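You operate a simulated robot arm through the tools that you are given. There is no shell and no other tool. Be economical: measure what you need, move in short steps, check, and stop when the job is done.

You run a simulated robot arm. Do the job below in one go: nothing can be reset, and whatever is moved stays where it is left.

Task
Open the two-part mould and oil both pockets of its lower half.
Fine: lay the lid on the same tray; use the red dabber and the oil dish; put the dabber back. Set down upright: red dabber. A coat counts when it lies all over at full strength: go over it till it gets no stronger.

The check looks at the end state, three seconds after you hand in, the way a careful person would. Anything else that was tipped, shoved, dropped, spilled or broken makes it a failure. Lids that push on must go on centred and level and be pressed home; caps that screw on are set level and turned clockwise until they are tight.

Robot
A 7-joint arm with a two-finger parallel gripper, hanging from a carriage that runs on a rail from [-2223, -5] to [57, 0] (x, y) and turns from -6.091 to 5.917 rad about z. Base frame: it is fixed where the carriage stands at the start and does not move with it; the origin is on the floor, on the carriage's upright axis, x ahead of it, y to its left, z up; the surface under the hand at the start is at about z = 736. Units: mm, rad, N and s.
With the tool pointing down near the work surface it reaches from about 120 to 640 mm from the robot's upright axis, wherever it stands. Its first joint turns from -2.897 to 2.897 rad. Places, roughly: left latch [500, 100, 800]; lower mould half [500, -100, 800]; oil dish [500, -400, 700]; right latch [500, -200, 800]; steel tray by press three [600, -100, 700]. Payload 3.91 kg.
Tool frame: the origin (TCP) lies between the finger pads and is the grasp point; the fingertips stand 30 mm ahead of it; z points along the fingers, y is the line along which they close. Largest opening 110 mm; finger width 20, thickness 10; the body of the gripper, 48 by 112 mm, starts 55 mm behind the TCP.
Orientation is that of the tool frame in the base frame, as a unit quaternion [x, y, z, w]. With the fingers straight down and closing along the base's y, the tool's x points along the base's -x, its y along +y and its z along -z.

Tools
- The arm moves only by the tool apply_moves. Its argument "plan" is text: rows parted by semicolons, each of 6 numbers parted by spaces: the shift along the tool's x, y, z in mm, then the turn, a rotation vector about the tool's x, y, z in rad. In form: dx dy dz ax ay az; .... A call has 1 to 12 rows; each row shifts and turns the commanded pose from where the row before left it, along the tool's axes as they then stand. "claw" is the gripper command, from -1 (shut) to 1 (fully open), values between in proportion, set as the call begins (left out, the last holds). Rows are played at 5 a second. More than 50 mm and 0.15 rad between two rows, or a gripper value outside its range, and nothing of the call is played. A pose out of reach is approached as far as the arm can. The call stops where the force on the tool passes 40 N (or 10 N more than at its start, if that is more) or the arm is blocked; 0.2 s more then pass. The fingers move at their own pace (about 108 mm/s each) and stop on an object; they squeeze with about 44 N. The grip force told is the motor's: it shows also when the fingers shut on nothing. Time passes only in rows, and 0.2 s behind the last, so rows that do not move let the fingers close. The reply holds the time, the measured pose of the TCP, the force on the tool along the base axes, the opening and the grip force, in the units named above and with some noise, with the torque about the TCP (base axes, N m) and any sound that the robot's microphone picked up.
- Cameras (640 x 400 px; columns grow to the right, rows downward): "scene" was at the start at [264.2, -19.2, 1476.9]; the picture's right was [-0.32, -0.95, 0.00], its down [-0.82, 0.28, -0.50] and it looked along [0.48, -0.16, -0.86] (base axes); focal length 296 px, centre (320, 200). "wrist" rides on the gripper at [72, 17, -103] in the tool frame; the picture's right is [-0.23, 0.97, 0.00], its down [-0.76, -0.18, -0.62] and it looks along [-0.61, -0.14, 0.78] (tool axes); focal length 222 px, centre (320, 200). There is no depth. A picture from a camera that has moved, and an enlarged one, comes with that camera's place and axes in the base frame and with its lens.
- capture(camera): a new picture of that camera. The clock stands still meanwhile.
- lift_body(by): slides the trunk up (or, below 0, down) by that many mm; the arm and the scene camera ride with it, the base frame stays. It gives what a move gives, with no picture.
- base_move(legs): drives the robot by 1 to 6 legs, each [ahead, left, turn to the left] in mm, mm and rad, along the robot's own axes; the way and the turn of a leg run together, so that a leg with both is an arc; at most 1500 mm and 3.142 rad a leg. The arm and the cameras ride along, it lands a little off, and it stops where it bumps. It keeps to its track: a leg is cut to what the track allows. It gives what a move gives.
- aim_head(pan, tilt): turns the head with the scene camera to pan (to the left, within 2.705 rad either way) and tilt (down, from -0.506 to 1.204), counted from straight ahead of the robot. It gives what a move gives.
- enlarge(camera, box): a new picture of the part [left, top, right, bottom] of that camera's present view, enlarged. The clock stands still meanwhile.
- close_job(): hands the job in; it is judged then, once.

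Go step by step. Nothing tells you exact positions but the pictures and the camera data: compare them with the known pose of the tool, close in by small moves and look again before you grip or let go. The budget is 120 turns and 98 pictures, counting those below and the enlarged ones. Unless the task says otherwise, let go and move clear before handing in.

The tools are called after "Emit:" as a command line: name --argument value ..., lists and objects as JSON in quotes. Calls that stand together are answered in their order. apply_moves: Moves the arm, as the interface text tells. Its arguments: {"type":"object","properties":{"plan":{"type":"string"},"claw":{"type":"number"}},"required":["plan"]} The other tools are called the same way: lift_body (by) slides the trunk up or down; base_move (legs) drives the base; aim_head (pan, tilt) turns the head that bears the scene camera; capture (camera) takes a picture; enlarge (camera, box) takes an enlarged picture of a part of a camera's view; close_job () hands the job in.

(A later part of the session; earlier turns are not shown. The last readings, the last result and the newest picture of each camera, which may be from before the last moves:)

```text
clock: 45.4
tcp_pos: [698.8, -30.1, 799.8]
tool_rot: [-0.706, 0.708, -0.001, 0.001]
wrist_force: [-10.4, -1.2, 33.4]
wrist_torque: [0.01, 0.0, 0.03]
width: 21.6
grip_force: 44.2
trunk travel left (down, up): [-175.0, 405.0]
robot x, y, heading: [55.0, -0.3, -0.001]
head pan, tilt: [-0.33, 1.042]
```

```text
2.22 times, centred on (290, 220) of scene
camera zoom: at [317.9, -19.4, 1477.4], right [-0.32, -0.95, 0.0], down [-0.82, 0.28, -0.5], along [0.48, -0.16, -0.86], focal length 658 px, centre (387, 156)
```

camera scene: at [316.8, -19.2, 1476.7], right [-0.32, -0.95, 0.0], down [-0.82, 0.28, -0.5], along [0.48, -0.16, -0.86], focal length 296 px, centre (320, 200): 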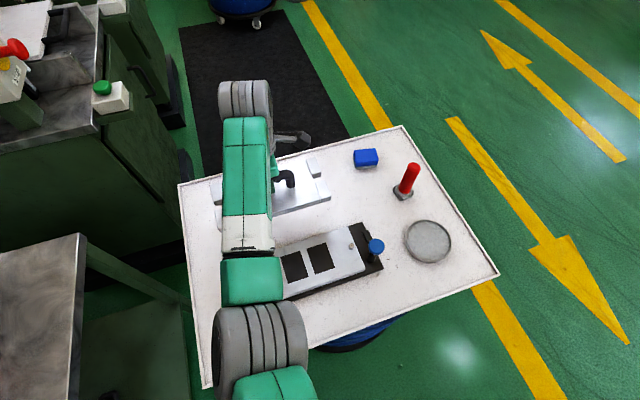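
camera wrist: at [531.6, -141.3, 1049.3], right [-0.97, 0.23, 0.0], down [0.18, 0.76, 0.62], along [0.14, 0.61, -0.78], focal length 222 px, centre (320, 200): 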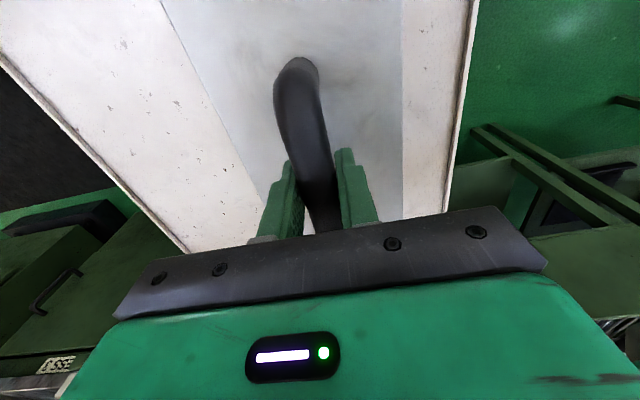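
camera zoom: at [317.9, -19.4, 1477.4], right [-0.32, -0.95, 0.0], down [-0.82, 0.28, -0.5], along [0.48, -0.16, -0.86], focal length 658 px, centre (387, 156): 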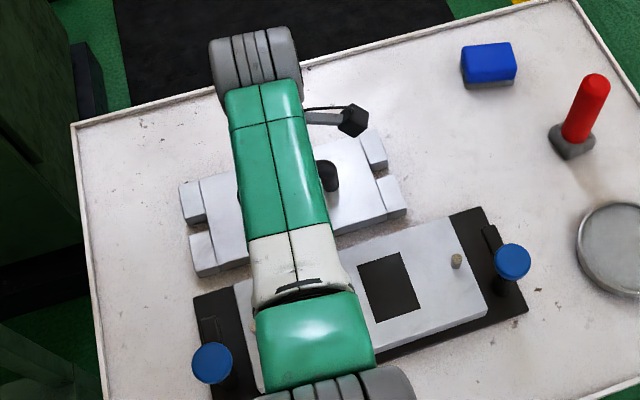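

Lid touches down at TCP ≈ 801. Relax and release, then rise.

Emit:
apply_moves --plan "0 0 -1.5 0 0 0;0 0 0 0 0 0"

Emit:
apply_moves --plan "0 0 0 0 0 0;0 0 0 0 0 0;0 0 -20 0 0 0;0 0 -40 0 0 0;0 0 -40 0 0 0;0 40 0 0 0 0;0 40 0 0 0 0;0 40 0 0 0 0;0 40 0 0 0 0;0 40 0 0 0 0;0 0 0 0 0 0" --claw 0.3

Emit:
capture --camera "scene"

Emit:
capture --camera "wrist"

```text
clock: 46.0
tcp_pos: [699.3, -29.8, 800.1]
tool_rot: [-0.706, 0.708, 0.0, 0.0]
wrist_force: [-0.4, 0.7, 19.7]
wrist_torque: [-0.43, -0.09, 0.07]
width: 21.5
grip_force: 44.0
trunk travel left (down, up): [-175.0, 405.0]
robot x, y, heading: [55.4, 0.8, 0.001]
head pan, tilt: [-0.33, 1.042]
```

```text
clock: 48.4
tcp_pos: [494.2, -30.8, 898.3]
tool_rot: [-0.706, 0.708, 0.001, 0.001]
wrist_force: [0.3, 0.6, -0.7]
wrist_torque: [0.02, 0.02, 0.0]
width: 71.4
grip_force: 0.1
trunk travel left (down, up): [-175.0, 405.0]
robot x, y, heading: [48.9, 0.5, 0.001]
head pan, tilt: [-0.33, 1.042]
```

```text
61 pictures are left
camera scene: at [317.4, -19.2, 1476.9], right [-0.32, -0.95, 0.0], down [-0.82, 0.28, -0.5], along [0.48, -0.16, -0.86], focal length 296 px, centre (320, 200)
```

scene: 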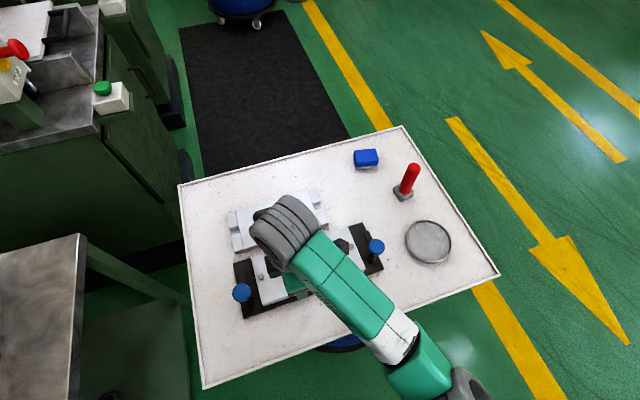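

```text
60 pictures are left
camera wrist: at [477.9, -103.1, 1002.5], right [-0.97, 0.23, 0.0], down [0.18, 0.76, 0.62], along [0.14, 0.61, -0.78], focal length 222 px, centre (320, 200)
```

wrist: 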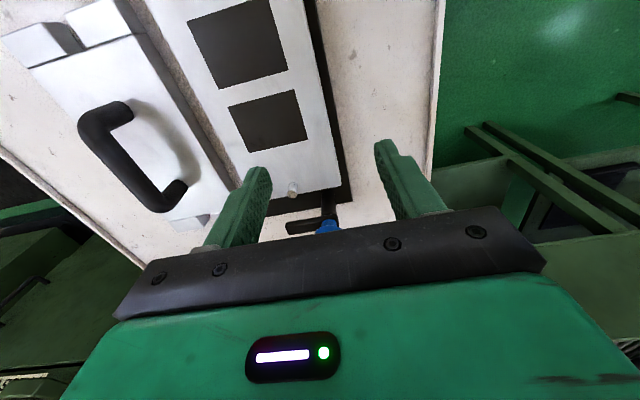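

The lid lies flat on the tray clear of the mould. Next the dabber at about (668,-396), handle top z≈868, which is far out, so I'll raise the hand and lower the trunk to gain reach.

Emit:
apply_moves --plan "0 0 -45 0 0 0;0 0 -45 0 0 0;0 0 -45 0 0 0;0 0 -45 0 0 0;0 0 0 0 0 0" --claw 1

Emit:
lift_body --by -170

Emit:
enlarge --camera "scene" --box '[330, 100, 530, 260]'

```text
clock: 49.6
tcp_pos: [495.6, -29.6, 1079.9]
tool_rot: [-0.706, 0.708, 0.0, -0.001]
wrist_force: [0.6, -0.1, 0.1]
wrist_torque: [-0.05, -0.01, 0.01]
width: 110.2
grip_force: 0.1
trunk travel left (down, up): [-175.0, 405.0]
robot x, y, heading: [53.3, 1.8, -0.001]
head pan, tilt: [-0.33, 1.042]
```

```text
clock: 51.5
tcp_pos: [496.0, -27.6, 908.6]
tool_rot: [-0.706, 0.708, 0.0, 0.0]
wrist_force: [0.6, -0.2, 0.8]
wrist_torque: [0.02, 0.0, 0.03]
width: 110.0
grip_force: 0.0
trunk travel left (down, up): [-5.0, 575.0]
robot x, y, heading: [53.4, 2.6, 0.001]
head pan, tilt: [-0.33, 1.042]
```

```text
2.50 times, centred on (430, 180) of scene
camera zoom: at [317.5, -19.2, 1307.0], right [-0.32, -0.95, 0.0], down [-0.82, 0.28, -0.5], along [0.48, -0.16, -0.86], focal length 740 px, centre (45, 250)
```

zoom: 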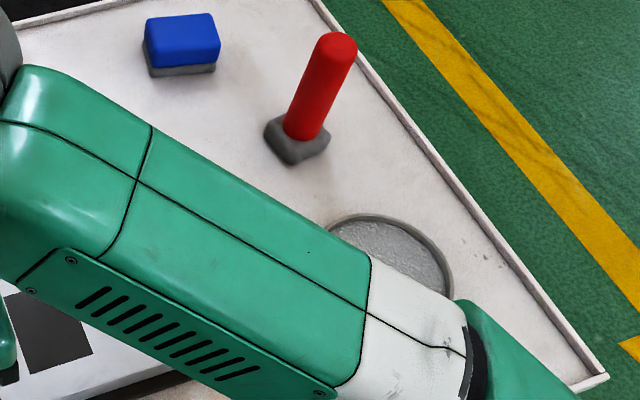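

Dabber handle refined: (675,-399), top z≈860. Move toward above it and see whether the reach suffices.

Emit:
apply_moves --plan "0 0 -40 0 0 0;32 -15 -10 0 0 0;37 -17 0 0 0 0;37 -17 0 0 0 0;37 -17 0 0 0 0;37 -17 0 0 0 0;37 -17 0 0 0 0;37 -17 0 0 0 0;37 -17 0 0 0 0;37 -17 0 0 0 0;37 -17 0 0 0 0;0 0 0 0 0 0"

Emit:
capture --camera "wrist"

```text
clock: 54.1
tcp_pos: [641.4, -379.3, 960.1]
tool_rot: [-0.706, 0.708, -0.001, 0.001]
wrist_force: [0.0, 0.4, -0.7]
wrist_torque: [0.01, 0.03, 0.0]
width: 109.9
grip_force: 0.0
out of reach, approached as far as the arm can: row 11
trunk travel left (down, up): [-5.0, 575.0]
robot x, y, heading: [52.8, 0.6, 0.002]
head pan, tilt: [-0.33, 1.042]
```

```text
58 pictures are left
camera wrist: at [625.1, -451.3, 1065.1], right [-0.97, 0.23, 0.0], down [0.18, 0.76, 0.62], along [0.14, 0.61, -0.78], focal length 222 px, centre (320, 200)
```

wrist: 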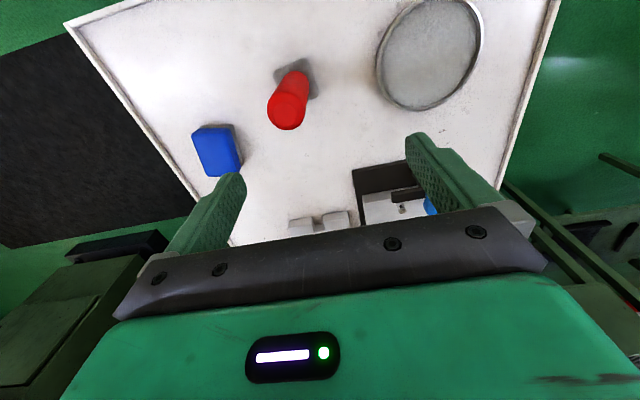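

Emit:
enlarge --camera "wrist" --box '[240, 40, 360, 150]'

```text
3.64 times, centred on (300, 95) of wrist
camera zoom: at [625.1, -451.3, 1065.1], right [-0.97, 0.23, 0.0], down [0.18, 0.76, 0.62], along [0.14, 0.61, -0.78], focal length 808 px, centre (393, 582)
```

zoom: 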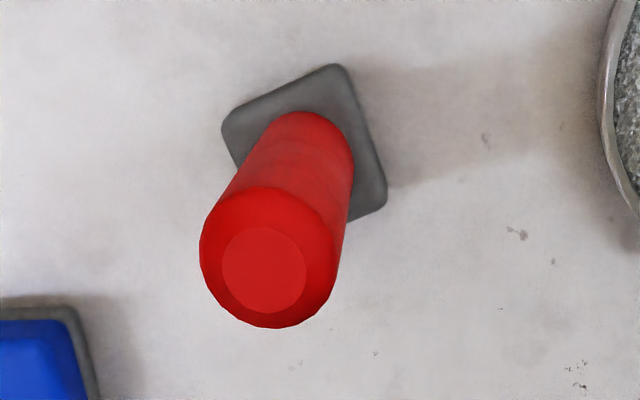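

Pad is ~45 mm square, turned ≈ +0.16 rad, centred about (670,-396); handle Ø≈34. I'll back off, yaw the hand to match the pad, and tilt outward 0.5 rad for reach.

Emit:
apply_moves --plan "10 35 0 0 0 0;0 0 0 0 0 0.1405;0 0 0 0 0 0.1405;0 0 0 0 0 0.1405;0 0 0 0 0 0.1405;0 0 0 0 0 0.1405;0 0 0 0 0 0.1405;0 0 0 0 0 0.1405;0 0 0 0 0 0.1405;0 0 0 0 0 0.1405;0 0 0 0 0 0.1405"

Emit:
apply_moves --plan "0 0 0 0 -0.1 0;0 0 0 0 -0.1 0;0 0 0 0 -0.1 0;0 0 0 0 -0.1 0;0 0 0 0 -0.1 0;0 0 0 0 0 0"

Emit:
capture --camera "wrist"

```text
clock: 56.5
tcp_pos: [606.6, -388.1, 959.9]
tool_rot: [-0.081, 0.997, 0.0, 0.0]
wrist_force: [0.8, -0.2, 0.6]
wrist_torque: [0.03, 0.02, -0.04]
width: 110.1
grip_force: 0.1
trunk travel left (down, up): [-5.0, 575.0]
robot x, y, heading: [53.8, -3.5, 0.002]
head pan, tilt: [-0.33, 1.042]
```

```text
clock: 58.0
tcp_pos: [606.3, -388.3, 960.7]
tool_rot: [-0.079, 0.965, 0.021, 0.248]
wrist_force: [1.2, -0.3, 0.3]
wrist_torque: [0.01, 0.0, 0.03]
width: 110.1
grip_force: 0.0
trunk travel left (down, up): [-5.0, 575.0]
robot x, y, heading: [53.9, 1.0, 0.001]
head pan, tilt: [-0.33, 1.042]
```

```text
56 pictures are left
camera wrist: at [492.7, -390.5, 1016.9], right [0.04, 0.99, 0.11], down [0.39, -0.12, 0.91], along [0.92, 0.01, -0.39], focal length 222 px, centre (320, 200)
```

wrist: 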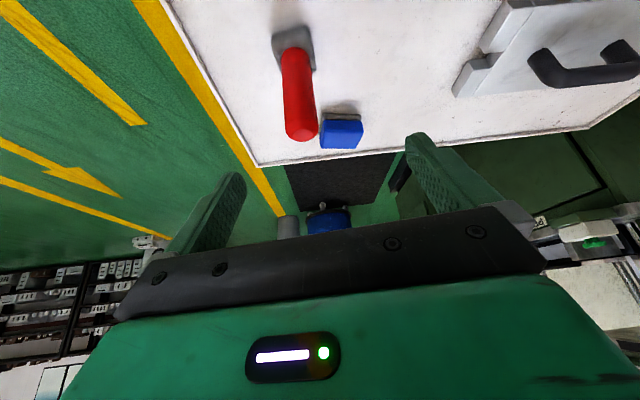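

Emit:
apply_moves --plan "2.4 -10 20 0 0 0;2.4 -10 30 0 0 0;0 0 0 0 0 0"

Emit:
capture --camera "wrist"

Emit:
capture --camera "scene"

```text
clock: 58.8
tcp_pos: [627.6, -404.7, 916.0]
tool_rot: [-0.079, 0.966, 0.02, 0.247]
wrist_force: [-0.5, -0.6, 0.9]
wrist_torque: [0.01, -0.02, -0.01]
width: 110.0
grip_force: 0.1
trunk travel left (down, up): [-5.0, 575.0]
robot x, y, heading: [54.5, 0.5, 0.004]
head pan, tilt: [-0.33, 1.042]
```

```text
55 pictures are left
camera wrist: at [514.9, -406.5, 972.2], right [0.04, 0.99, 0.11], down [0.39, -0.12, 0.91], along [0.92, 0.01, -0.39], focal length 222 px, centre (320, 200)
```

wrist: 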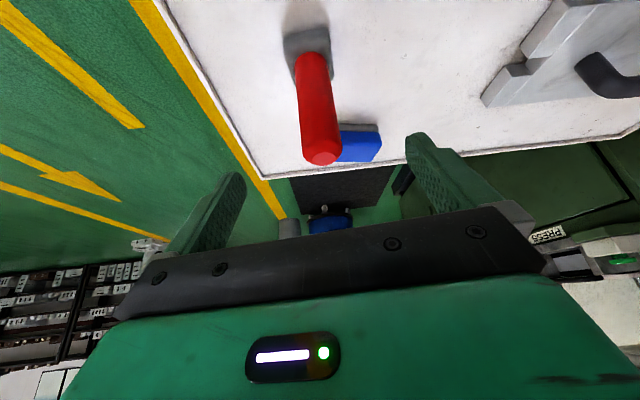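

```text
54 pictures are left
camera scene: at [317.4, -19.2, 1306.9], right [-0.32, -0.95, 0.0], down [-0.82, 0.28, -0.5], along [0.48, -0.16, -0.86], focal length 296 px, centre (320, 200)
```

scene: 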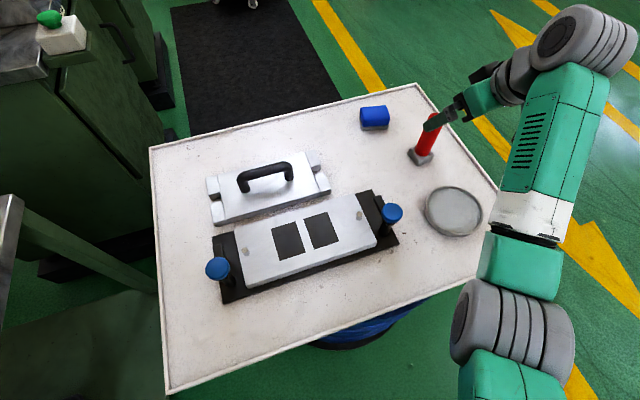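

Aligned. Advance along the tool axis to the grip point.

Emit:
apply_moves --plan "-1 -1.2 30 0 0 0;0 0 30 0 0 0;0 0 27 0 0 0;0 0 0 0 0 0"

Emit:
capture --camera "wrist"

Emit:
enlarge --camera "scene" --box '[380, 60, 540, 200]'

```text
clock: 59.8
tcp_pos: [671.2, -399.6, 837.9]
tool_rot: [-0.078, 0.966, 0.02, 0.247]
wrist_force: [-0.3, -0.3, 0.3]
wrist_torque: [-0.01, -0.01, 0.01]
width: 110.0
grip_force: 0.1
trunk travel left (down, up): [-5.0, 575.0]
robot x, y, heading: [54.1, 1.1, 0.004]
head pan, tilt: [-0.33, 1.042]
```

```text
53 pictures are left
camera wrist: at [558.9, -401.4, 894.8], right [0.04, 0.99, 0.11], down [0.39, -0.12, 0.91], along [0.92, 0.01, -0.39], focal length 222 px, centre (320, 200)
```

wrist: 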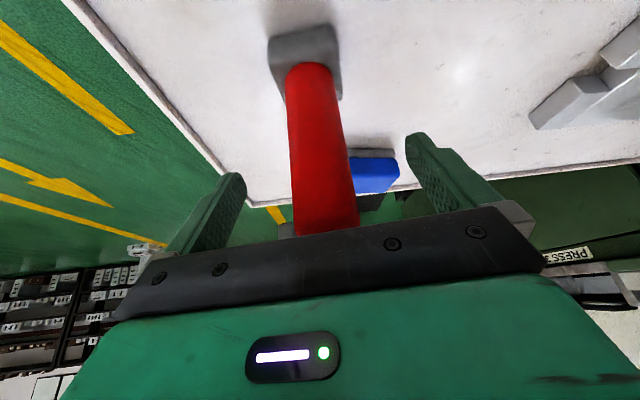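

```text
2.86 times, centred on (460, 130) of scene
camera zoom: at [317.4, -19.2, 1306.9], right [-0.32, -0.95, 0.0], down [-0.82, 0.28, -0.5], along [0.48, -0.16, -0.86], focal length 846 px, centre (-80, 400)
```

zoom: 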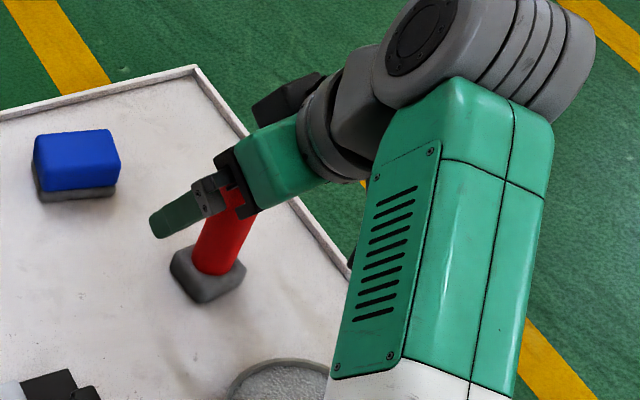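

Handle is centred between the pads. Close and lift slightly.

Emit:
apply_moves --plan "0 0 0 0 0 0;0 0 0 0 0 0;0 0 0 0 0 0" --claw -1

Emit:
capture --camera "wrist"

```text
clock: 60.5
tcp_pos: [672.4, -399.8, 837.7]
tool_rot: [-0.079, 0.965, 0.021, 0.248]
wrist_force: [0.0, 0.0, 0.3]
wrist_torque: [-0.01, 0.03, -0.03]
width: 33.1
grip_force: 44.3
trunk travel left (down, up): [-5.0, 575.0]
robot x, y, heading: [54.6, -0.3, 0.002]
head pan, tilt: [-0.33, 1.042]
```

```text
51 pictures are left
camera wrist: at [558.7, -401.4, 894.7], right [0.04, 0.99, 0.11], down [0.39, -0.12, 0.91], along [0.92, 0.01, -0.4], focal length 222 px, centre (320, 200)
```

wrist: 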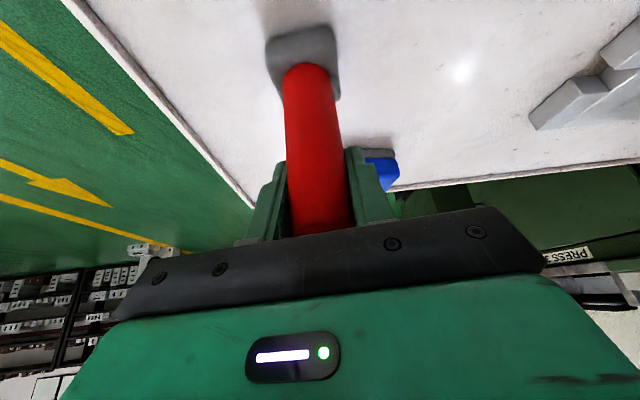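

Emit:
apply_moves --plan "-4.8 0 -8.8 0 0 0;-9.6 0 -17.6 0 0 0;-9.6 0 -17.6 0 0 0;0 0 0 0 0 0"

Emit:
capture --camera "wrist"

Emit:
capture --camera "scene"

```text
clock: 61.5
tcp_pos: [671.4, -400.3, 887.3]
tool_rot: [-0.079, 0.966, 0.02, 0.247]
wrist_force: [-0.3, 0.2, -1.6]
wrist_torque: [0.04, -0.01, -0.03]
width: 33.1
grip_force: 44.0
trunk travel left (down, up): [-5.0, 575.0]
robot x, y, heading: [53.4, -0.7, -0.002]
head pan, tilt: [-0.33, 1.042]
```

```text
50 pictures are left
camera wrist: at [558.5, -401.3, 944.4], right [0.04, 0.99, 0.11], down [0.39, -0.12, 0.91], along [0.92, 0.01, -0.39], focal length 222 px, centre (320, 200)
```

wrist: 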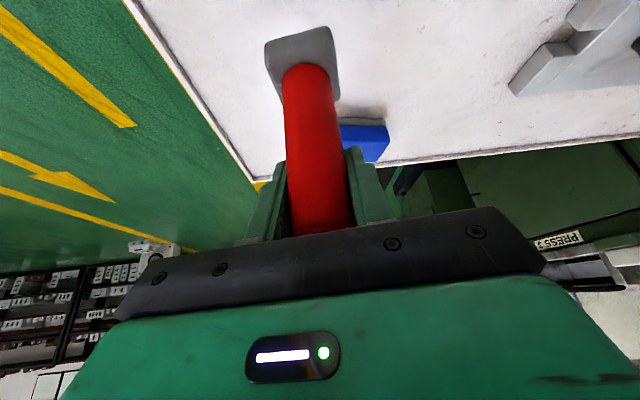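

```text
49 pictures are left
camera scene: at [317.3, -19.2, 1306.9], right [-0.32, -0.95, 0.0], down [-0.82, 0.28, -0.5], along [0.48, -0.16, -0.86], focal length 296 px, centre (320, 200)
```

scene: 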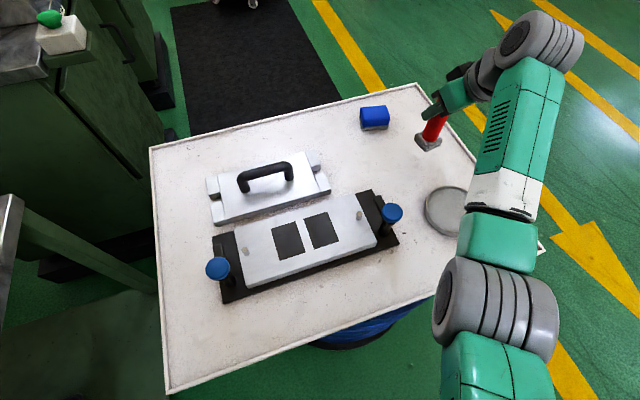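

Dabber in hand. Measure the pockets and dish.

Emit:
enlarge --camera "scene" --box '[230, 190, 390, 300]'

Emit:
enlarge --camera "scene" --box '[390, 110, 510, 250]'

```text
3.64 times, centred on (310, 245) of scene
camera zoom: at [317.3, -19.2, 1306.9], right [-0.32, -0.95, 0.0], down [-0.82, 0.28, -0.5], along [0.48, -0.16, -0.86], focal length 1076 px, centre (356, 36)
```

zoom: 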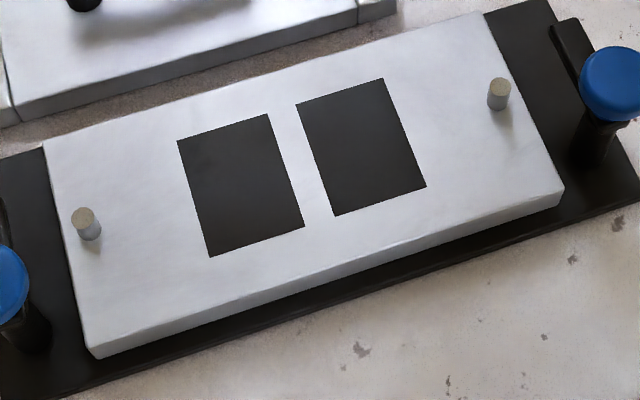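

```text
2.86 times, centred on (450, 180) of scene
camera zoom: at [317.3, -19.2, 1306.9], right [-0.32, -0.95, 0.0], down [-0.82, 0.28, -0.5], along [0.48, -0.16, -0.86], focal length 846 px, centre (-51, 257)
```

zoom: 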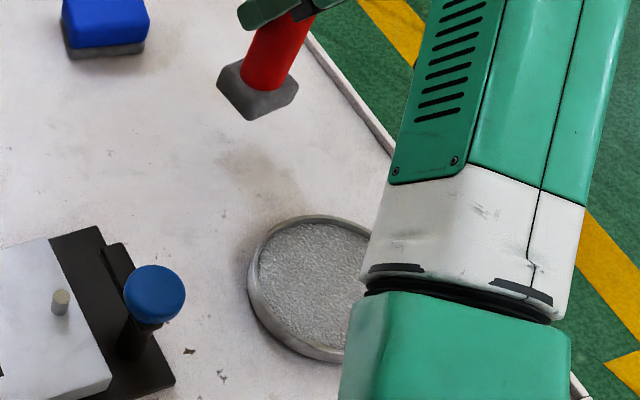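

Pockets ≈ 70×51 mm at about (546,-35) and (546,-103), mould top z≈774; dish ≈ (504,-391), radius ≈55. Square the dabber to the base axes and carry it over the dish.

Emit:
apply_moves --plan "0 0 0 0.038 0 0.070;0 0 0 0.038 0 0.070;35.6 1.8 -19.4 0 0 0;35.6 1.8 -19.4 0 0 0;35.6 1.8 -19.4 0 0 0;35.6 1.8 -19.4 0 0 0;0 0 0 0 0 0"

Emit:
capture --camera "wrist"

Emit:
capture --camera "scene"

```text
clock: 63.1
tcp_pos: [509.0, -393.7, 886.4]
tool_rot: [-0.002, 0.969, 0.001, 0.248]
wrist_force: [0.7, 0.9, -1.9]
wrist_torque: [0.01, 0.0, -0.04]
width: 33.2
grip_force: 44.0
trunk travel left (down, up): [-5.0, 575.0]
robot x, y, heading: [50.9, 1.2, 0.0]
head pan, tilt: [-0.33, 1.042]
```

```text
46 pictures are left
camera wrist: at [397.7, -376.4, 943.4], right [0.2, 0.97, 0.11], down [0.37, -0.18, 0.91], along [0.91, -0.14, -0.4], focal length 222 px, centre (320, 200)
```

wrist: 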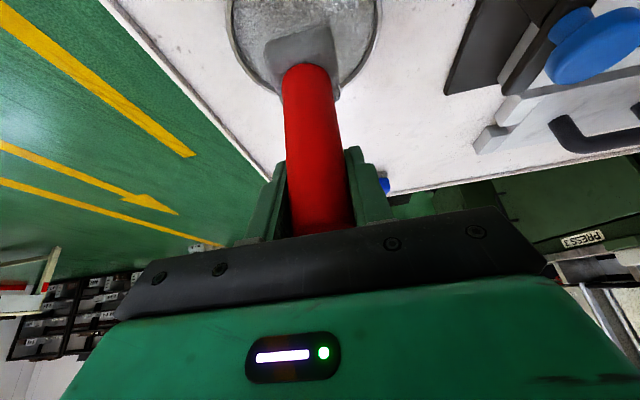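

```text
45 pictures are left
camera scene: at [317.6, -19.2, 1307.0], right [-0.32, -0.95, 0.0], down [-0.82, 0.28, -0.5], along [0.48, -0.16, -0.86], focal length 296 px, centre (320, 200)
```

scene: 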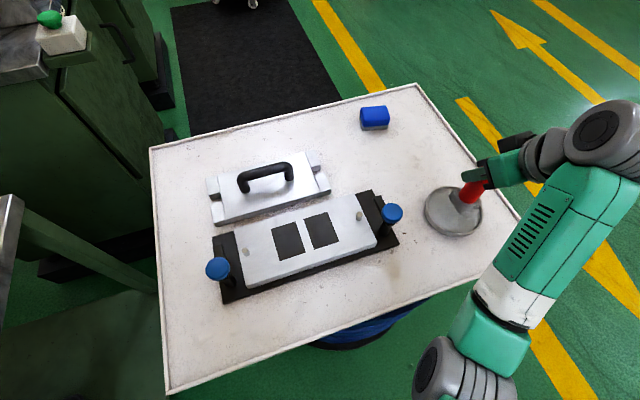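

Emit:
enlarge --camera "scene" --box '[400, 150, 510, 250]'

```text
4.00 times, centred on (455, 200) of scene
camera zoom: at [317.6, -19.2, 1307.0], right [-0.32, -0.95, 0.0], down [-0.82, 0.28, -0.5], along [0.48, -0.16, -0.86], focal length 1184 px, centre (-220, 200)
```

zoom: 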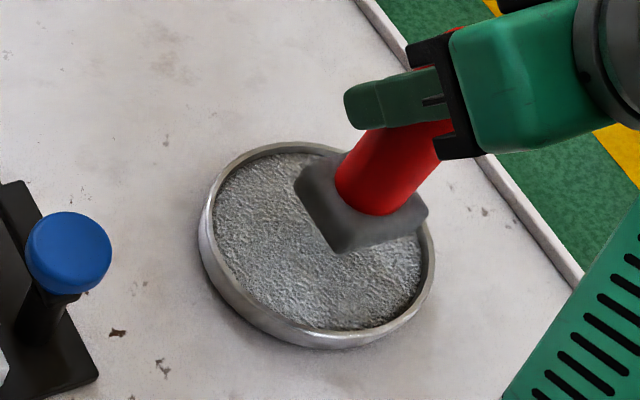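

Pad will land near the dish centre. Lower gently.

Emit:
apply_moves --plan "7.2 0 13.2 0 0 0;4.8 0 8.8 0 0 0;1.9 0 3.5 0 0 0;1.9 0 3.5 0 0 0;0 0 0 0 0 0"

```text
clock: 64.3
tcp_pos: [510.1, -392.2, 853.7]
tool_rot: [-0.001, 0.969, 0.0, 0.248]
wrist_force: [-1.5, 1.7, 5.1]
wrist_torque: [0.14, 0.12, 0.03]
width: 33.4
grip_force: 44.6
trunk travel left (down, up): [-5.0, 575.0]
robot x, y, heading: [54.0, 1.4, -0.004]
head pan, tilt: [-0.33, 1.042]
```

Contact. Press slightly and work the pad around a little.

Emit:
apply_moves --plan "0.7 0 1.3 0 0 0;0 6 0 0 0 0;7 0 -3.8 0 0 0;0 -12 0 0 0 0;-14 0 7.6 0 0 0;0 12 0 0 0 0;7 -6 -3.8 0 0 0;0 0 0 0 0 0"

Emit:
enlarge --camera "scene" --box '[400, 150, 510, 250]'

```text
clock: 65.5
tcp_pos: [510.4, -400.8, 853.9]
tool_rot: [0.0, 0.969, 0.0, 0.249]
wrist_force: [0.6, 0.1, -1.1]
wrist_torque: [0.01, 0.02, 0.02]
width: 33.0
grip_force: 44.4
trunk travel left (down, up): [-5.0, 575.0]
robot x, y, heading: [54.5, -0.4, 0.0]
head pan, tilt: [-0.33, 1.042]
stopped in row 5: the force on the tool passed its limit at 44 N (the readings are from after the stop); the commanded pose is now the measured one
```

```text
4.00 times, centred on (455, 200) of scene
camera zoom: at [317.7, -19.7, 1306.5], right [-0.32, -0.95, 0.0], down [-0.82, 0.28, -0.5], along [0.48, -0.16, -0.86], focal length 1184 px, centre (-220, 200)
```

zoom: 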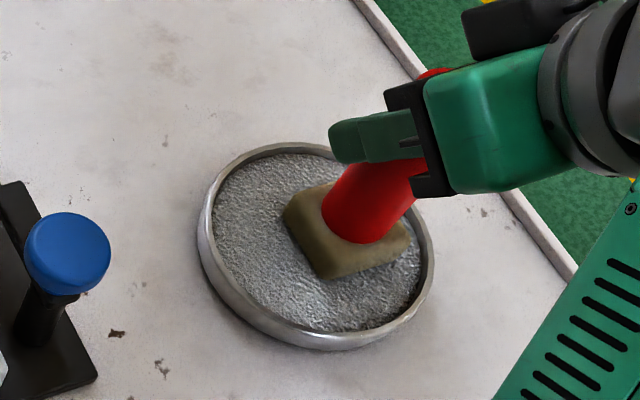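

The pad has taken up oil (olive tint). Lift and check the dabber in the grip.

Emit:
apply_moves --plan "-4.8 0 -8.8 0 0 0;-9.6 0 -17.6 0 0 0;-9.6 0 -17.6 0 0 0;0 0 0 0 0 0"

Emit:
capture --camera "wrist"

Emit:
enlarge --camera "scene" --box '[400, 120, 540, 250]'

```text
clock: 66.5
tcp_pos: [508.2, -399.0, 906.3]
tool_rot: [-0.002, 0.969, 0.0, 0.248]
wrist_force: [-0.3, 0.4, -0.5]
wrist_torque: [-0.04, 0.0, 0.03]
width: 32.9
grip_force: 43.5
trunk travel left (down, up): [-5.0, 575.0]
robot x, y, heading: [53.3, 2.1, -0.003]
head pan, tilt: [-0.33, 1.042]
```

```text
42 pictures are left
camera wrist: at [396.6, -382.8, 961.6], right [0.2, 0.97, 0.11], down [0.37, -0.18, 0.91], along [0.91, -0.14, -0.39], focal length 222 px, centre (320, 200)
```

wrist: 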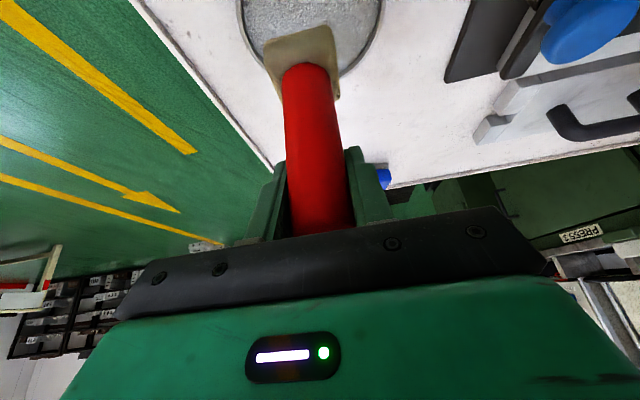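

```text
3.08 times, centred on (470, 185) of scene
camera zoom: at [317.3, -18.9, 1306.9], right [-0.32, -0.95, 0.0], down [-0.82, 0.28, -0.5], along [0.48, -0.16, -0.86], focal length 911 px, centre (-142, 246)
```

zoom: 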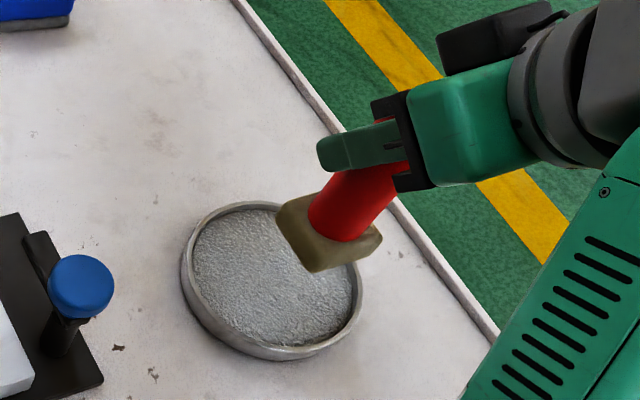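

Grip unchanged. Lift over the latch knob and carry to above the right pocket.

Emit:
apply_moves --plan "-13.2 0 -24.1 0 0 0;-13.2 0 -24.1 0 0 0;-5.4 42 2.9 0 0 0;-5.4 42 2.9 0 0 0;-5.4 42 2.9 0 0 0;-5.4 42 2.9 0 0 0;-5.4 42 2.9 0 0 0;-5.4 42 2.9 0 0 0;-5.4 42 2.9 0 0 0;0 0 0 0 0 0"

Emit:
apply_moves --plan "9.6 0 17.6 0 0 0;9.6 0 17.6 0 0 0;0 0 0 0 0 0"

Emit:
capture --camera "wrist"

Emit:
capture --camera "scene"

```text
clock: 68.7
tcp_pos: [551.7, -105.6, 957.7]
tool_rot: [-0.002, 0.969, 0.0, 0.249]
wrist_force: [0.1, -0.5, -1.3]
wrist_torque: [0.02, 0.0, 0.0]
width: 32.7
grip_force: 43.6
trunk travel left (down, up): [-5.0, 575.0]
robot x, y, heading: [51.8, -1.4, -0.0]
head pan, tilt: [-0.33, 1.042]
```

```text
clock: 69.5
tcp_pos: [550.4, -105.1, 920.0]
tool_rot: [-0.002, 0.969, 0.0, 0.249]
wrist_force: [0.1, -0.5, -0.6]
wrist_torque: [0.01, -0.02, 0.01]
width: 32.8
grip_force: 43.9
trunk travel left (down, up): [-5.0, 575.0]
robot x, y, heading: [54.0, 1.1, 0.0]
head pan, tilt: [-0.33, 1.042]
```

```text
40 pictures are left
camera wrist: at [437.9, -88.4, 975.7], right [0.2, 0.97, 0.11], down [0.37, -0.18, 0.91], along [0.91, -0.14, -0.39], focal length 222 px, centre (320, 200)
```

wrist: 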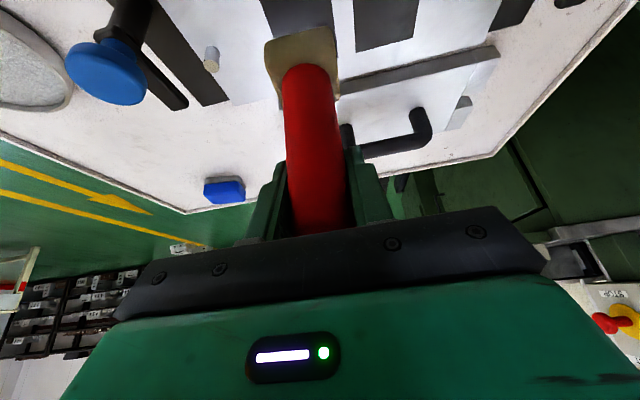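

```text
39 pictures are left
camera scene: at [317.3, -19.2, 1306.9], right [-0.32, -0.95, 0.0], down [-0.82, 0.28, -0.5], along [0.48, -0.16, -0.86], focal length 296 px, centre (320, 200)
```

scene: 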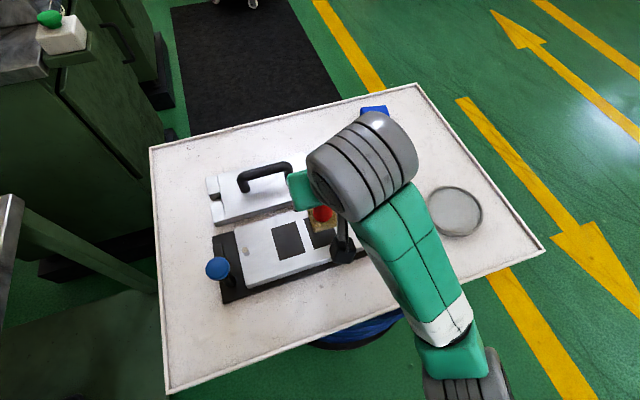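

Emit:
enlarge --camera "scene" --box '[260, 190, 370, 270]'

Emit:
enlarge --camera "wrist" --box '[230, 0, 430, 100]'

```text
5.00 times, centred on (315, 230) of scene
camera zoom: at [317.3, -19.2, 1306.9], right [-0.32, -0.95, 0.0], down [-0.82, 0.28, -0.5], along [0.48, -0.16, -0.86], focal length 1480 px, centre (345, 50)
```

zoom: 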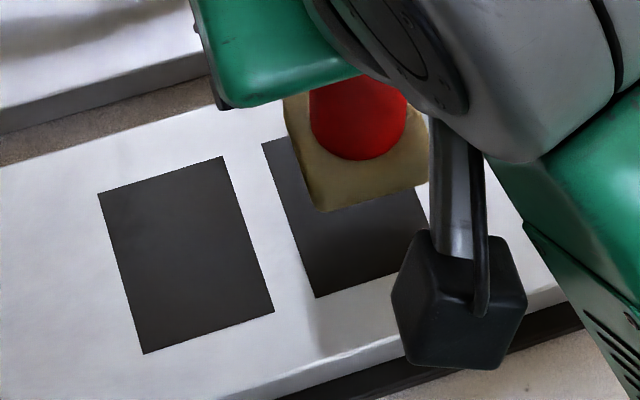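

```text
3.20 times, centred on (330, 50) of wrist
camera zoom: at [437.9, -88.4, 975.7], right [0.2, 0.97, 0.11], down [0.37, -0.18, 0.91], along [0.91, -0.14, -0.39], focal length 711 px, centre (288, 680)
```

zoom: 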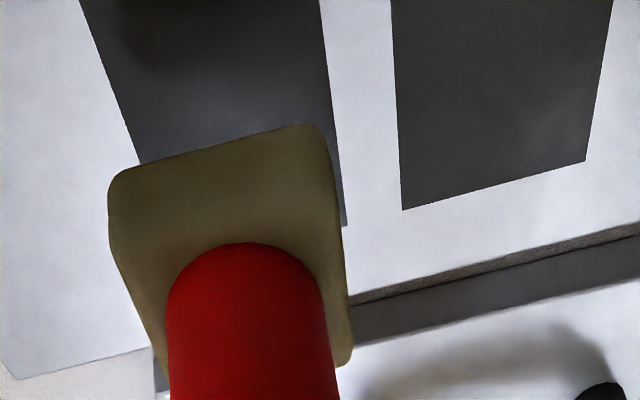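

Pad is centred over the right pocket (pad ~43 mm vs 70×51 pocket). Lower to contact.

Emit:
apply_moves --plan "7.2 0 13.2 0 0 0;7.2 0 13.2 0 0 0;3.8 0 7 0 0 0;0 0 0 0 0 0"

Emit:
apply_moves --plan "1 0 1.8 0 0 0;1 0 1.8 0 0 0;0 0 0 0 0 0"

```text
clock: 70.5
tcp_pos: [550.9, -105.6, 881.0]
tool_rot: [-0.002, 0.969, 0.0, 0.248]
wrist_force: [0.1, 0.3, -2.5]
wrist_torque: [-0.01, 0.0, 0.01]
width: 33.1
grip_force: 43.9
trunk travel left (down, up): [-5.0, 575.0]
robot x, y, heading: [49.6, -0.5, -0.003]
head pan, tilt: [-0.33, 1.042]
```

```text
clock: 71.3
tcp_pos: [551.7, -105.9, 877.0]
tool_rot: [-0.002, 0.969, 0.0, 0.248]
wrist_force: [0.2, -0.6, -2.0]
wrist_torque: [0.02, -0.06, 0.01]
width: 33.0
grip_force: 43.6
trunk travel left (down, up): [-5.0, 575.0]
robot x, y, heading: [52.5, 1.5, -0.005]
head pan, tilt: [-0.33, 1.042]
```

Emit:
apply_moves --plan "1 0 1.8 0 0 0;1 0 1.8 0 0 0;0 0 0 0 0 0"

Emit:
enlarge --camera "scene" --box '[260, 190, 370, 270]'

```text
clock: 72.1
tcp_pos: [551.2, -105.3, 873.0]
tool_rot: [-0.002, 0.969, 0.001, 0.248]
wrist_force: [-0.2, 0.1, -0.8]
wrist_torque: [0.0, 0.0, -0.02]
width: 33.0
grip_force: 43.6
trunk travel left (down, up): [-5.0, 575.0]
robot x, y, heading: [47.4, -1.1, 0.0]
head pan, tilt: [-0.33, 1.042]
```

```text
5.00 times, centred on (315, 230) of scene
camera zoom: at [317.2, -19.1, 1306.9], right [-0.32, -0.95, 0.0], down [-0.82, 0.28, -0.5], along [0.48, -0.16, -0.86], focal length 1480 px, centre (345, 50)
```

zoom: 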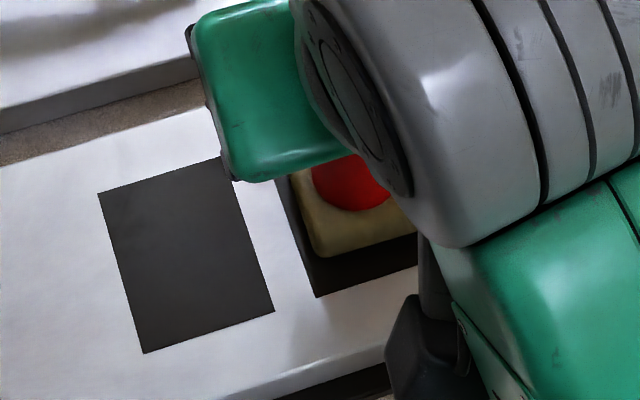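

Emit:
apply_moves --plan "1 0 1.8 0 0 0;1 0 1.8 0 0 0;0 0 0 0 0 0"

```text
clock: 73.1
tcp_pos: [550.9, -105.7, 871.9]
tool_rot: [-0.002, 0.968, -0.001, 0.253]
wrist_force: [-5.4, 1.4, 13.7]
wrist_torque: [0.29, 0.26, 0.0]
width: 33.0
grip_force: 43.3
trunk travel left (down, up): [-5.0, 575.0]
robot x, y, heading: [55.3, 0.1, 0.0]
head pan, tilt: [-0.33, 1.042]
stopped in row 3: the force on the tool passed its limit at 42 N (the readings are from after the stop); the commanded pose is now the measured one
```

Contact at TCP z≈872. Stroke over the pocket in small steps.

Emit:
apply_moves --plan "-0.2 4 -0.4 0 0 0;-5.7 0 3.1 0 0 0;-5.7 0 3.1 0 0 0;0 -4 0 0 0 0;0 -4 0 0 0 0;5.7 0 -3.1 0 0 0;5.7 0 -3.1 0 0 0;5.7 0 -3.1 0 0 0;5.7 0 -3.1 0 0 0;0 4 0 0 0 0;0 4 0 0 0 0;0 0 0 0 0 0"

Emit:
enlarge --camera "scene" --box '[260, 190, 370, 270]'

```text
clock: 74.1
tcp_pos: [564.9, -104.5, 872.4]
tool_rot: [-0.001, 0.968, -0.002, 0.252]
wrist_force: [-6.8, -2.1, 11.0]
wrist_torque: [0.02, 0.56, 0.09]
width: 32.8
grip_force: 43.7
trunk travel left (down, up): [-5.0, 575.0]
robot x, y, heading: [52.8, 0.8, 0.002]
head pan, tilt: [-0.33, 1.042]
stopped in row 5: the force on the tool passed its limit at 42 N (the readings are from after the stop); the commanded pose is now the measured one
```

```text
5.00 times, centred on (315, 230) of scene
camera zoom: at [316.4, -19.6, 1306.3], right [-0.32, -0.95, 0.0], down [-0.82, 0.28, -0.5], along [0.48, -0.16, -0.86], focal length 1480 px, centre (345, 50)
```

zoom: 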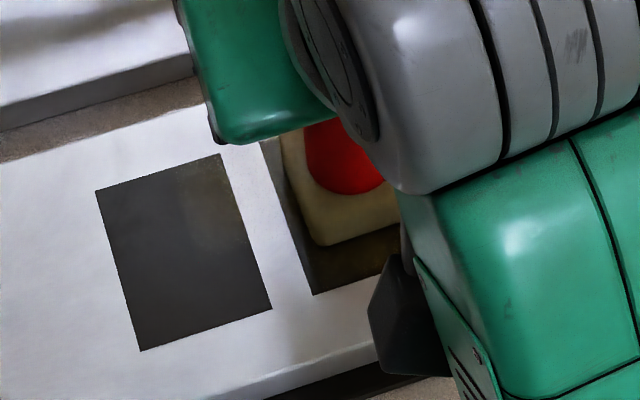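

Oil is being laid. Ease the pressure slightly and sweep the rest.

Emit:
apply_moves --plan "-0.3 -2 -0.6 0 0 0;0 -3 0 0 0 0;6 0 -3.3 0 0 0;6 0 -3.3 0 0 0;6 0 -3.3 0 0 0;6 0 -3.3 0 0 0;0 4 0 0 0 0;0 4 0 0 0 0;-6 0 3.3 0 0 0;-6 0 3.3 0 0 0;-6 0 3.3 0 0 0;-6 0 3.3 0 0 0"

Emit:
enlarge --camera "scene" --box '[260, 190, 370, 270]'

```text
clock: 76.7
tcp_pos: [565.0, -101.4, 874.5]
tool_rot: [-0.002, 0.967, 0.0, 0.253]
wrist_force: [0.4, 0.1, -1.7]
wrist_torque: [0.01, 0.01, -0.02]
width: 32.9
grip_force: 43.6
trunk travel left (down, up): [-5.0, 575.0]
robot x, y, heading: [51.8, -2.4, 0.0]
head pan, tilt: [-0.33, 1.042]
```

```text
5.00 times, centred on (315, 230) of scene
camera zoom: at [317.1, -19.1, 1306.9], right [-0.32, -0.95, 0.0], down [-0.82, 0.28, -0.5], along [0.48, -0.16, -0.86], focal length 1480 px, centre (345, 50)
```

zoom: 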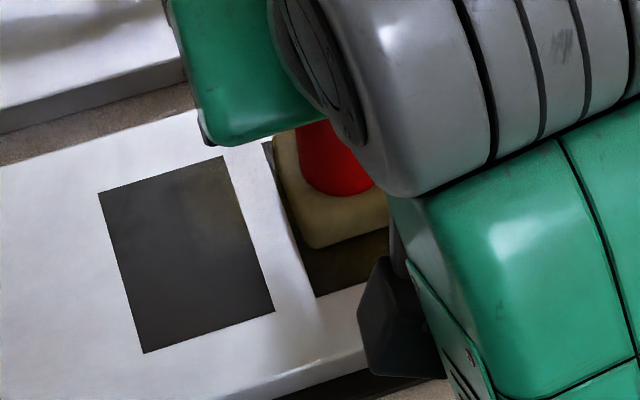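

Emit:
apply_moves --plan "0.9 0 1.7 0 0 0;0 0 0 0 0 0"

```text
clock: 77.3
tcp_pos: [564.3, -102.0, 872.8]
tool_rot: [-0.004, 0.968, 0.0, 0.252]
wrist_force: [-8.6, -0.7, 21.3]
wrist_torque: [0.07, 0.56, -0.02]
width: 32.9
grip_force: 44.5
trunk travel left (down, up): [-5.0, 575.0]
robot x, y, heading: [53.0, 1.7, -0.003]
head pan, tilt: [-0.33, 1.042]
```

Emit:
apply_moves --plan "-0.1 0 -0.3 0 0 0;0 -4 0 0 0 0;0 -4 0 0 0 0;5.9 0 -3.2 0 0 0;5.9 0 -3.2 0 0 0;5.9 0 -3.2 0 0 0;5.9 0 -3.2 0 0 0;0 4 0 0 0 0;0 4 0 0 0 0;-5.9 0 3.2 0 0 0;-5.9 0 3.2 0 0 0;0 0 0 0 0 0"

```text
clock: 78.1
tcp_pos: [565.9, -102.2, 872.8]
tool_rot: [-0.006, 0.967, 0.001, 0.256]
wrist_force: [-4.0, 8.4, 13.4]
wrist_torque: [0.55, 0.26, 0.04]
width: 33.0
grip_force: 43.3
trunk travel left (down, up): [-5.0, 575.0]
robot x, y, heading: [51.5, 1.1, 0.005]
head pan, tilt: [-0.33, 1.042]
stopped in row 3: the force on the tool passed its limit at 42 N (the readings are from after the stop); the commanded pose is now the measured one
```

Dragging sticks under pressure, so I'll dab instead: lift, shift, press. First look at the result so far from a higher pose.

Emit:
apply_moves --plan "-1.4 0 -2.6 0 0 0;0 -8 0 0 0 0;1.4 0 2.6 0 0 0;0 0 0 0 0 0;-1.4 0 -2.6 0 0 0;11.9 0 -6.5 0 0 0;1.4 0 2.6 0 0 0;0 0 0 0 0 0;-1.4 0 -2.6 0 0 0;11.9 0 -6.5 0 0 0;1.4 0 2.6 0 0 0;0 0 0 0 0 0"

```text
clock: 80.7
tcp_pos: [537.1, -114.1, 872.4]
tool_rot: [-0.005, 0.967, 0.001, 0.254]
wrist_force: [-4.9, -1.8, 10.6]
wrist_torque: [-0.19, 0.47, 0.0]
width: 32.8
grip_force: 43.8
trunk travel left (down, up): [-5.0, 575.0]
robot x, y, heading: [54.7, 3.2, -0.002]
head pan, tilt: [-0.33, 1.042]
```

Emit:
enlarge --camera "scene" --box '[260, 190, 370, 270]'

Emit:
enlarge --camera "wrist" --box '[230, 0, 430, 100]'

```text
5.00 times, centred on (315, 230) of scene
camera zoom: at [316.6, -19.2, 1307.0], right [-0.32, -0.95, 0.0], down [-0.82, 0.28, -0.5], along [0.48, -0.16, -0.86], focal length 1480 px, centre (345, 50)
```

zoom: 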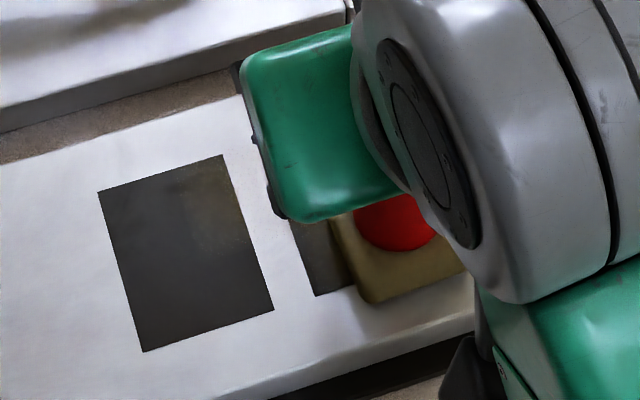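

```text
3.20 times, centred on (330, 50) of wrist
camera zoom: at [424.2, -98.4, 927.8], right [0.19, 0.98, 0.11], down [0.36, -0.17, 0.92], along [0.91, -0.13, -0.38], focal length 711 px, centre (288, 680)
```

zoom: 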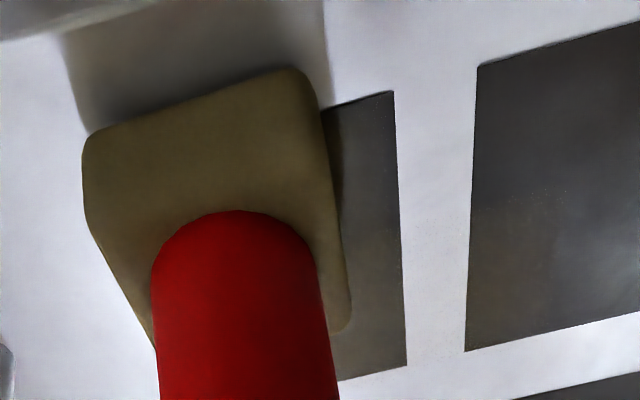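

The pad drifted slightly past the pocket edge; I'll lift, clear the view, and inspect before continuing.

Emit:
apply_moves --plan "-4.8 0 -8.8 0 0 0;-14.4 0 -26.3 0 0 0;-19 0 -35 0 0 0;0 -45 0 0 0 0;0 -45 0 0 0 0;0 -45 0 0 0 0;0 -45 0 0 0 0;0 -45 0 0 0 0;0 0 0 0 0 0"

Emit:
enlarge --camera "scene" --box '[250, 200, 360, 270]'

```text
clock: 82.7
tcp_pos: [539.5, -338.7, 952.2]
tool_rot: [-0.005, 0.967, 0.001, 0.253]
wrist_force: [0.9, 0.0, -0.9]
wrist_torque: [0.0, -0.01, -0.06]
width: 32.8
grip_force: 44.2
trunk travel left (down, up): [-5.0, 575.0]
robot x, y, heading: [53.9, -2.6, -0.0]
head pan, tilt: [-0.33, 1.042]
```

```text
5.71 times, centred on (305, 235) of scene
camera zoom: at [316.9, -18.8, 1306.9], right [-0.32, -0.95, 0.0], down [-0.82, 0.28, -0.5], along [0.48, -0.16, -0.86], focal length 1691 px, centre (406, 0)
```

zoom: 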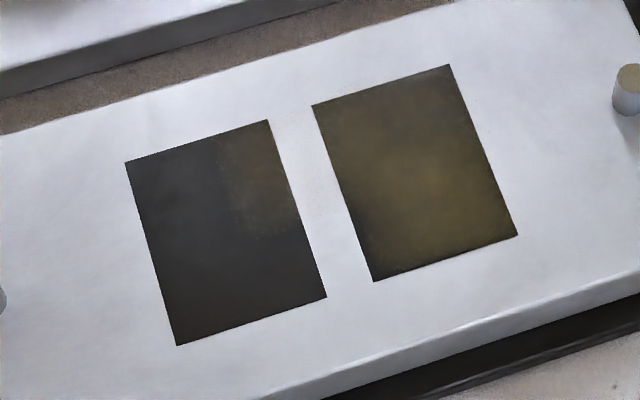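

The coat shows clearly: right pocket mostly coated (weaker at edges), left pocket barely. Re-dip, pressing without dragging.

Emit:
apply_moves --plan "13.6 -27 -7.4 0 0 0;13.6 -27 -7.4 0 0 0;14.4 0 26.3 0 0 0;14.4 0 26.3 0 0 0;14.4 0 26.3 0 0 0;1.9 0 3.5 0 0 0;1.4 0 2.6 0 0 0;0 0 0 0 0 0"

```text
clock: 84.5
tcp_pos: [510.0, -392.9, 854.0]
tool_rot: [-0.006, 0.967, 0.002, 0.254]
wrist_force: [0.1, 0.3, -1.1]
wrist_torque: [-0.01, -0.01, 0.0]
width: 32.9
grip_force: 44.0
trunk travel left (down, up): [-5.0, 575.0]
robot x, y, heading: [50.8, -0.4, 0.002]
head pan, tilt: [-0.33, 1.042]
```

Emit:
apply_moves --plan "1 0 1.8 0 0 0;0 0 0 0 0 0;0 0 0 0 0 0"

Emit:
capture --camera "wrist"

```text
clock: 85.3
tcp_pos: [508.5, -392.3, 854.3]
tool_rot: [-0.006, 0.967, 0.001, 0.254]
wrist_force: [-6.1, 6.6, 22.2]
wrist_torque: [0.51, 0.48, 0.05]
width: 32.8
grip_force: 44.3
trunk travel left (down, up): [-5.0, 575.0]
robot x, y, heading: [51.2, -1.4, -0.001]
head pan, tilt: [-0.33, 1.042]
```

```text
30 pictures are left
camera wrist: at [396.4, -377.2, 908.6], right [0.19, 0.98, 0.11], down [0.36, -0.17, 0.92], along [0.91, -0.13, -0.38], focal length 222 px, centre (320, 200)
```

wrist: 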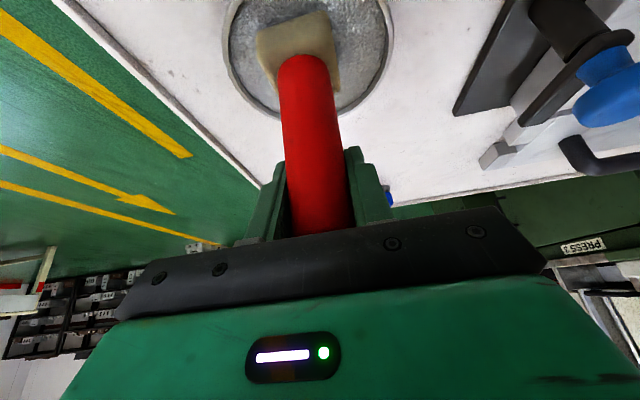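

Dipped. Carry back to the right pocket for another round of dabs.

Emit:
apply_moves --plan "-3.8 0 -7 0 0 0;-14.4 0 -26.3 0 0 0;-14.4 0 -26.3 0 0 0;-14.4 0 -26.3 0 0 0;-5.5 41 3 0 0 0;-5.5 41 3 0 0 0;-5.5 41 3 0 0 0;-5.5 41 3 0 0 0;-5.5 41 3 0 0 0;-5.5 41 3 0 0 0;-5.5 41 3 0 0 0;0 0 0 0 0 0"

Emit:
apply_moves --plan "14.4 0 26.3 0 0 0;14.4 0 26.3 0 0 0;4.8 0 8.8 0 0 0;0 0 0 0 0 0"

Emit:
enlarge --camera "wrist" --box '[230, 0, 430, 100]'

```text
clock: 87.9
tcp_pos: [547.9, -106.7, 951.4]
tool_rot: [-0.005, 0.967, 0.002, 0.253]
wrist_force: [-0.4, -0.3, -1.2]
wrist_torque: [-0.02, 0.0, 0.01]
width: 32.9
grip_force: 43.6
trunk travel left (down, up): [-5.0, 575.0]
robot x, y, heading: [52.0, -0.2, 0.001]
head pan, tilt: [-0.33, 1.042]
```

```text
clock: 88.9
tcp_pos: [550.5, -108.1, 881.8]
tool_rot: [-0.005, 0.967, 0.001, 0.253]
wrist_force: [0.5, 0.3, -1.5]
wrist_torque: [-0.02, -0.03, -0.03]
width: 33.0
grip_force: 43.8
trunk travel left (down, up): [-5.0, 575.0]
robot x, y, heading: [52.0, 4.7, -0.001]
head pan, tilt: [-0.33, 1.042]
```

```text
3.20 times, centred on (330, 50) of wrist
camera zoom: at [437.2, -91.3, 936.8], right [0.19, 0.98, 0.11], down [0.36, -0.17, 0.92], along [0.91, -0.13, -0.38], focal length 711 px, centre (288, 680)
```

zoom: 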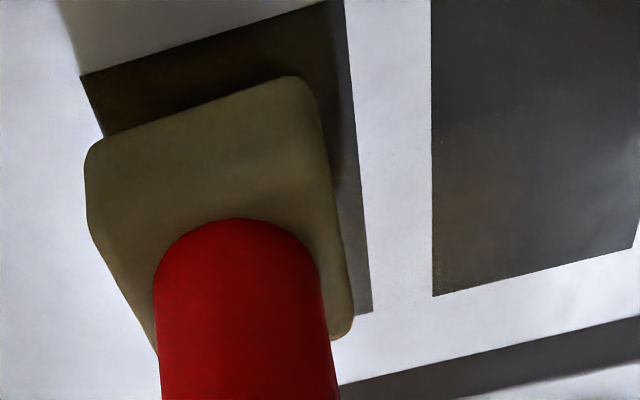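

Nearly centred (needs ~+2 mm y). Dab at the four corners of the pocket.

Emit:
apply_moves --plan "-9.7 5 5.3 0 0 0;3.6 0 6.6 0 0 0;1.1 0 2.1 0 0 0;0 0 0 0 0 0"

```text
clock: 89.9
tcp_pos: [560.4, -102.0, 871.3]
tool_rot: [-0.005, 0.968, 0.001, 0.253]
wrist_force: [0.1, 0.2, -0.5]
wrist_torque: [-0.03, -0.01, -0.01]
width: 32.9
grip_force: 43.8
trunk travel left (down, up): [-5.0, 575.0]
robot x, y, heading: [56.2, 0.5, -0.002]
head pan, tilt: [-0.33, 1.042]
```

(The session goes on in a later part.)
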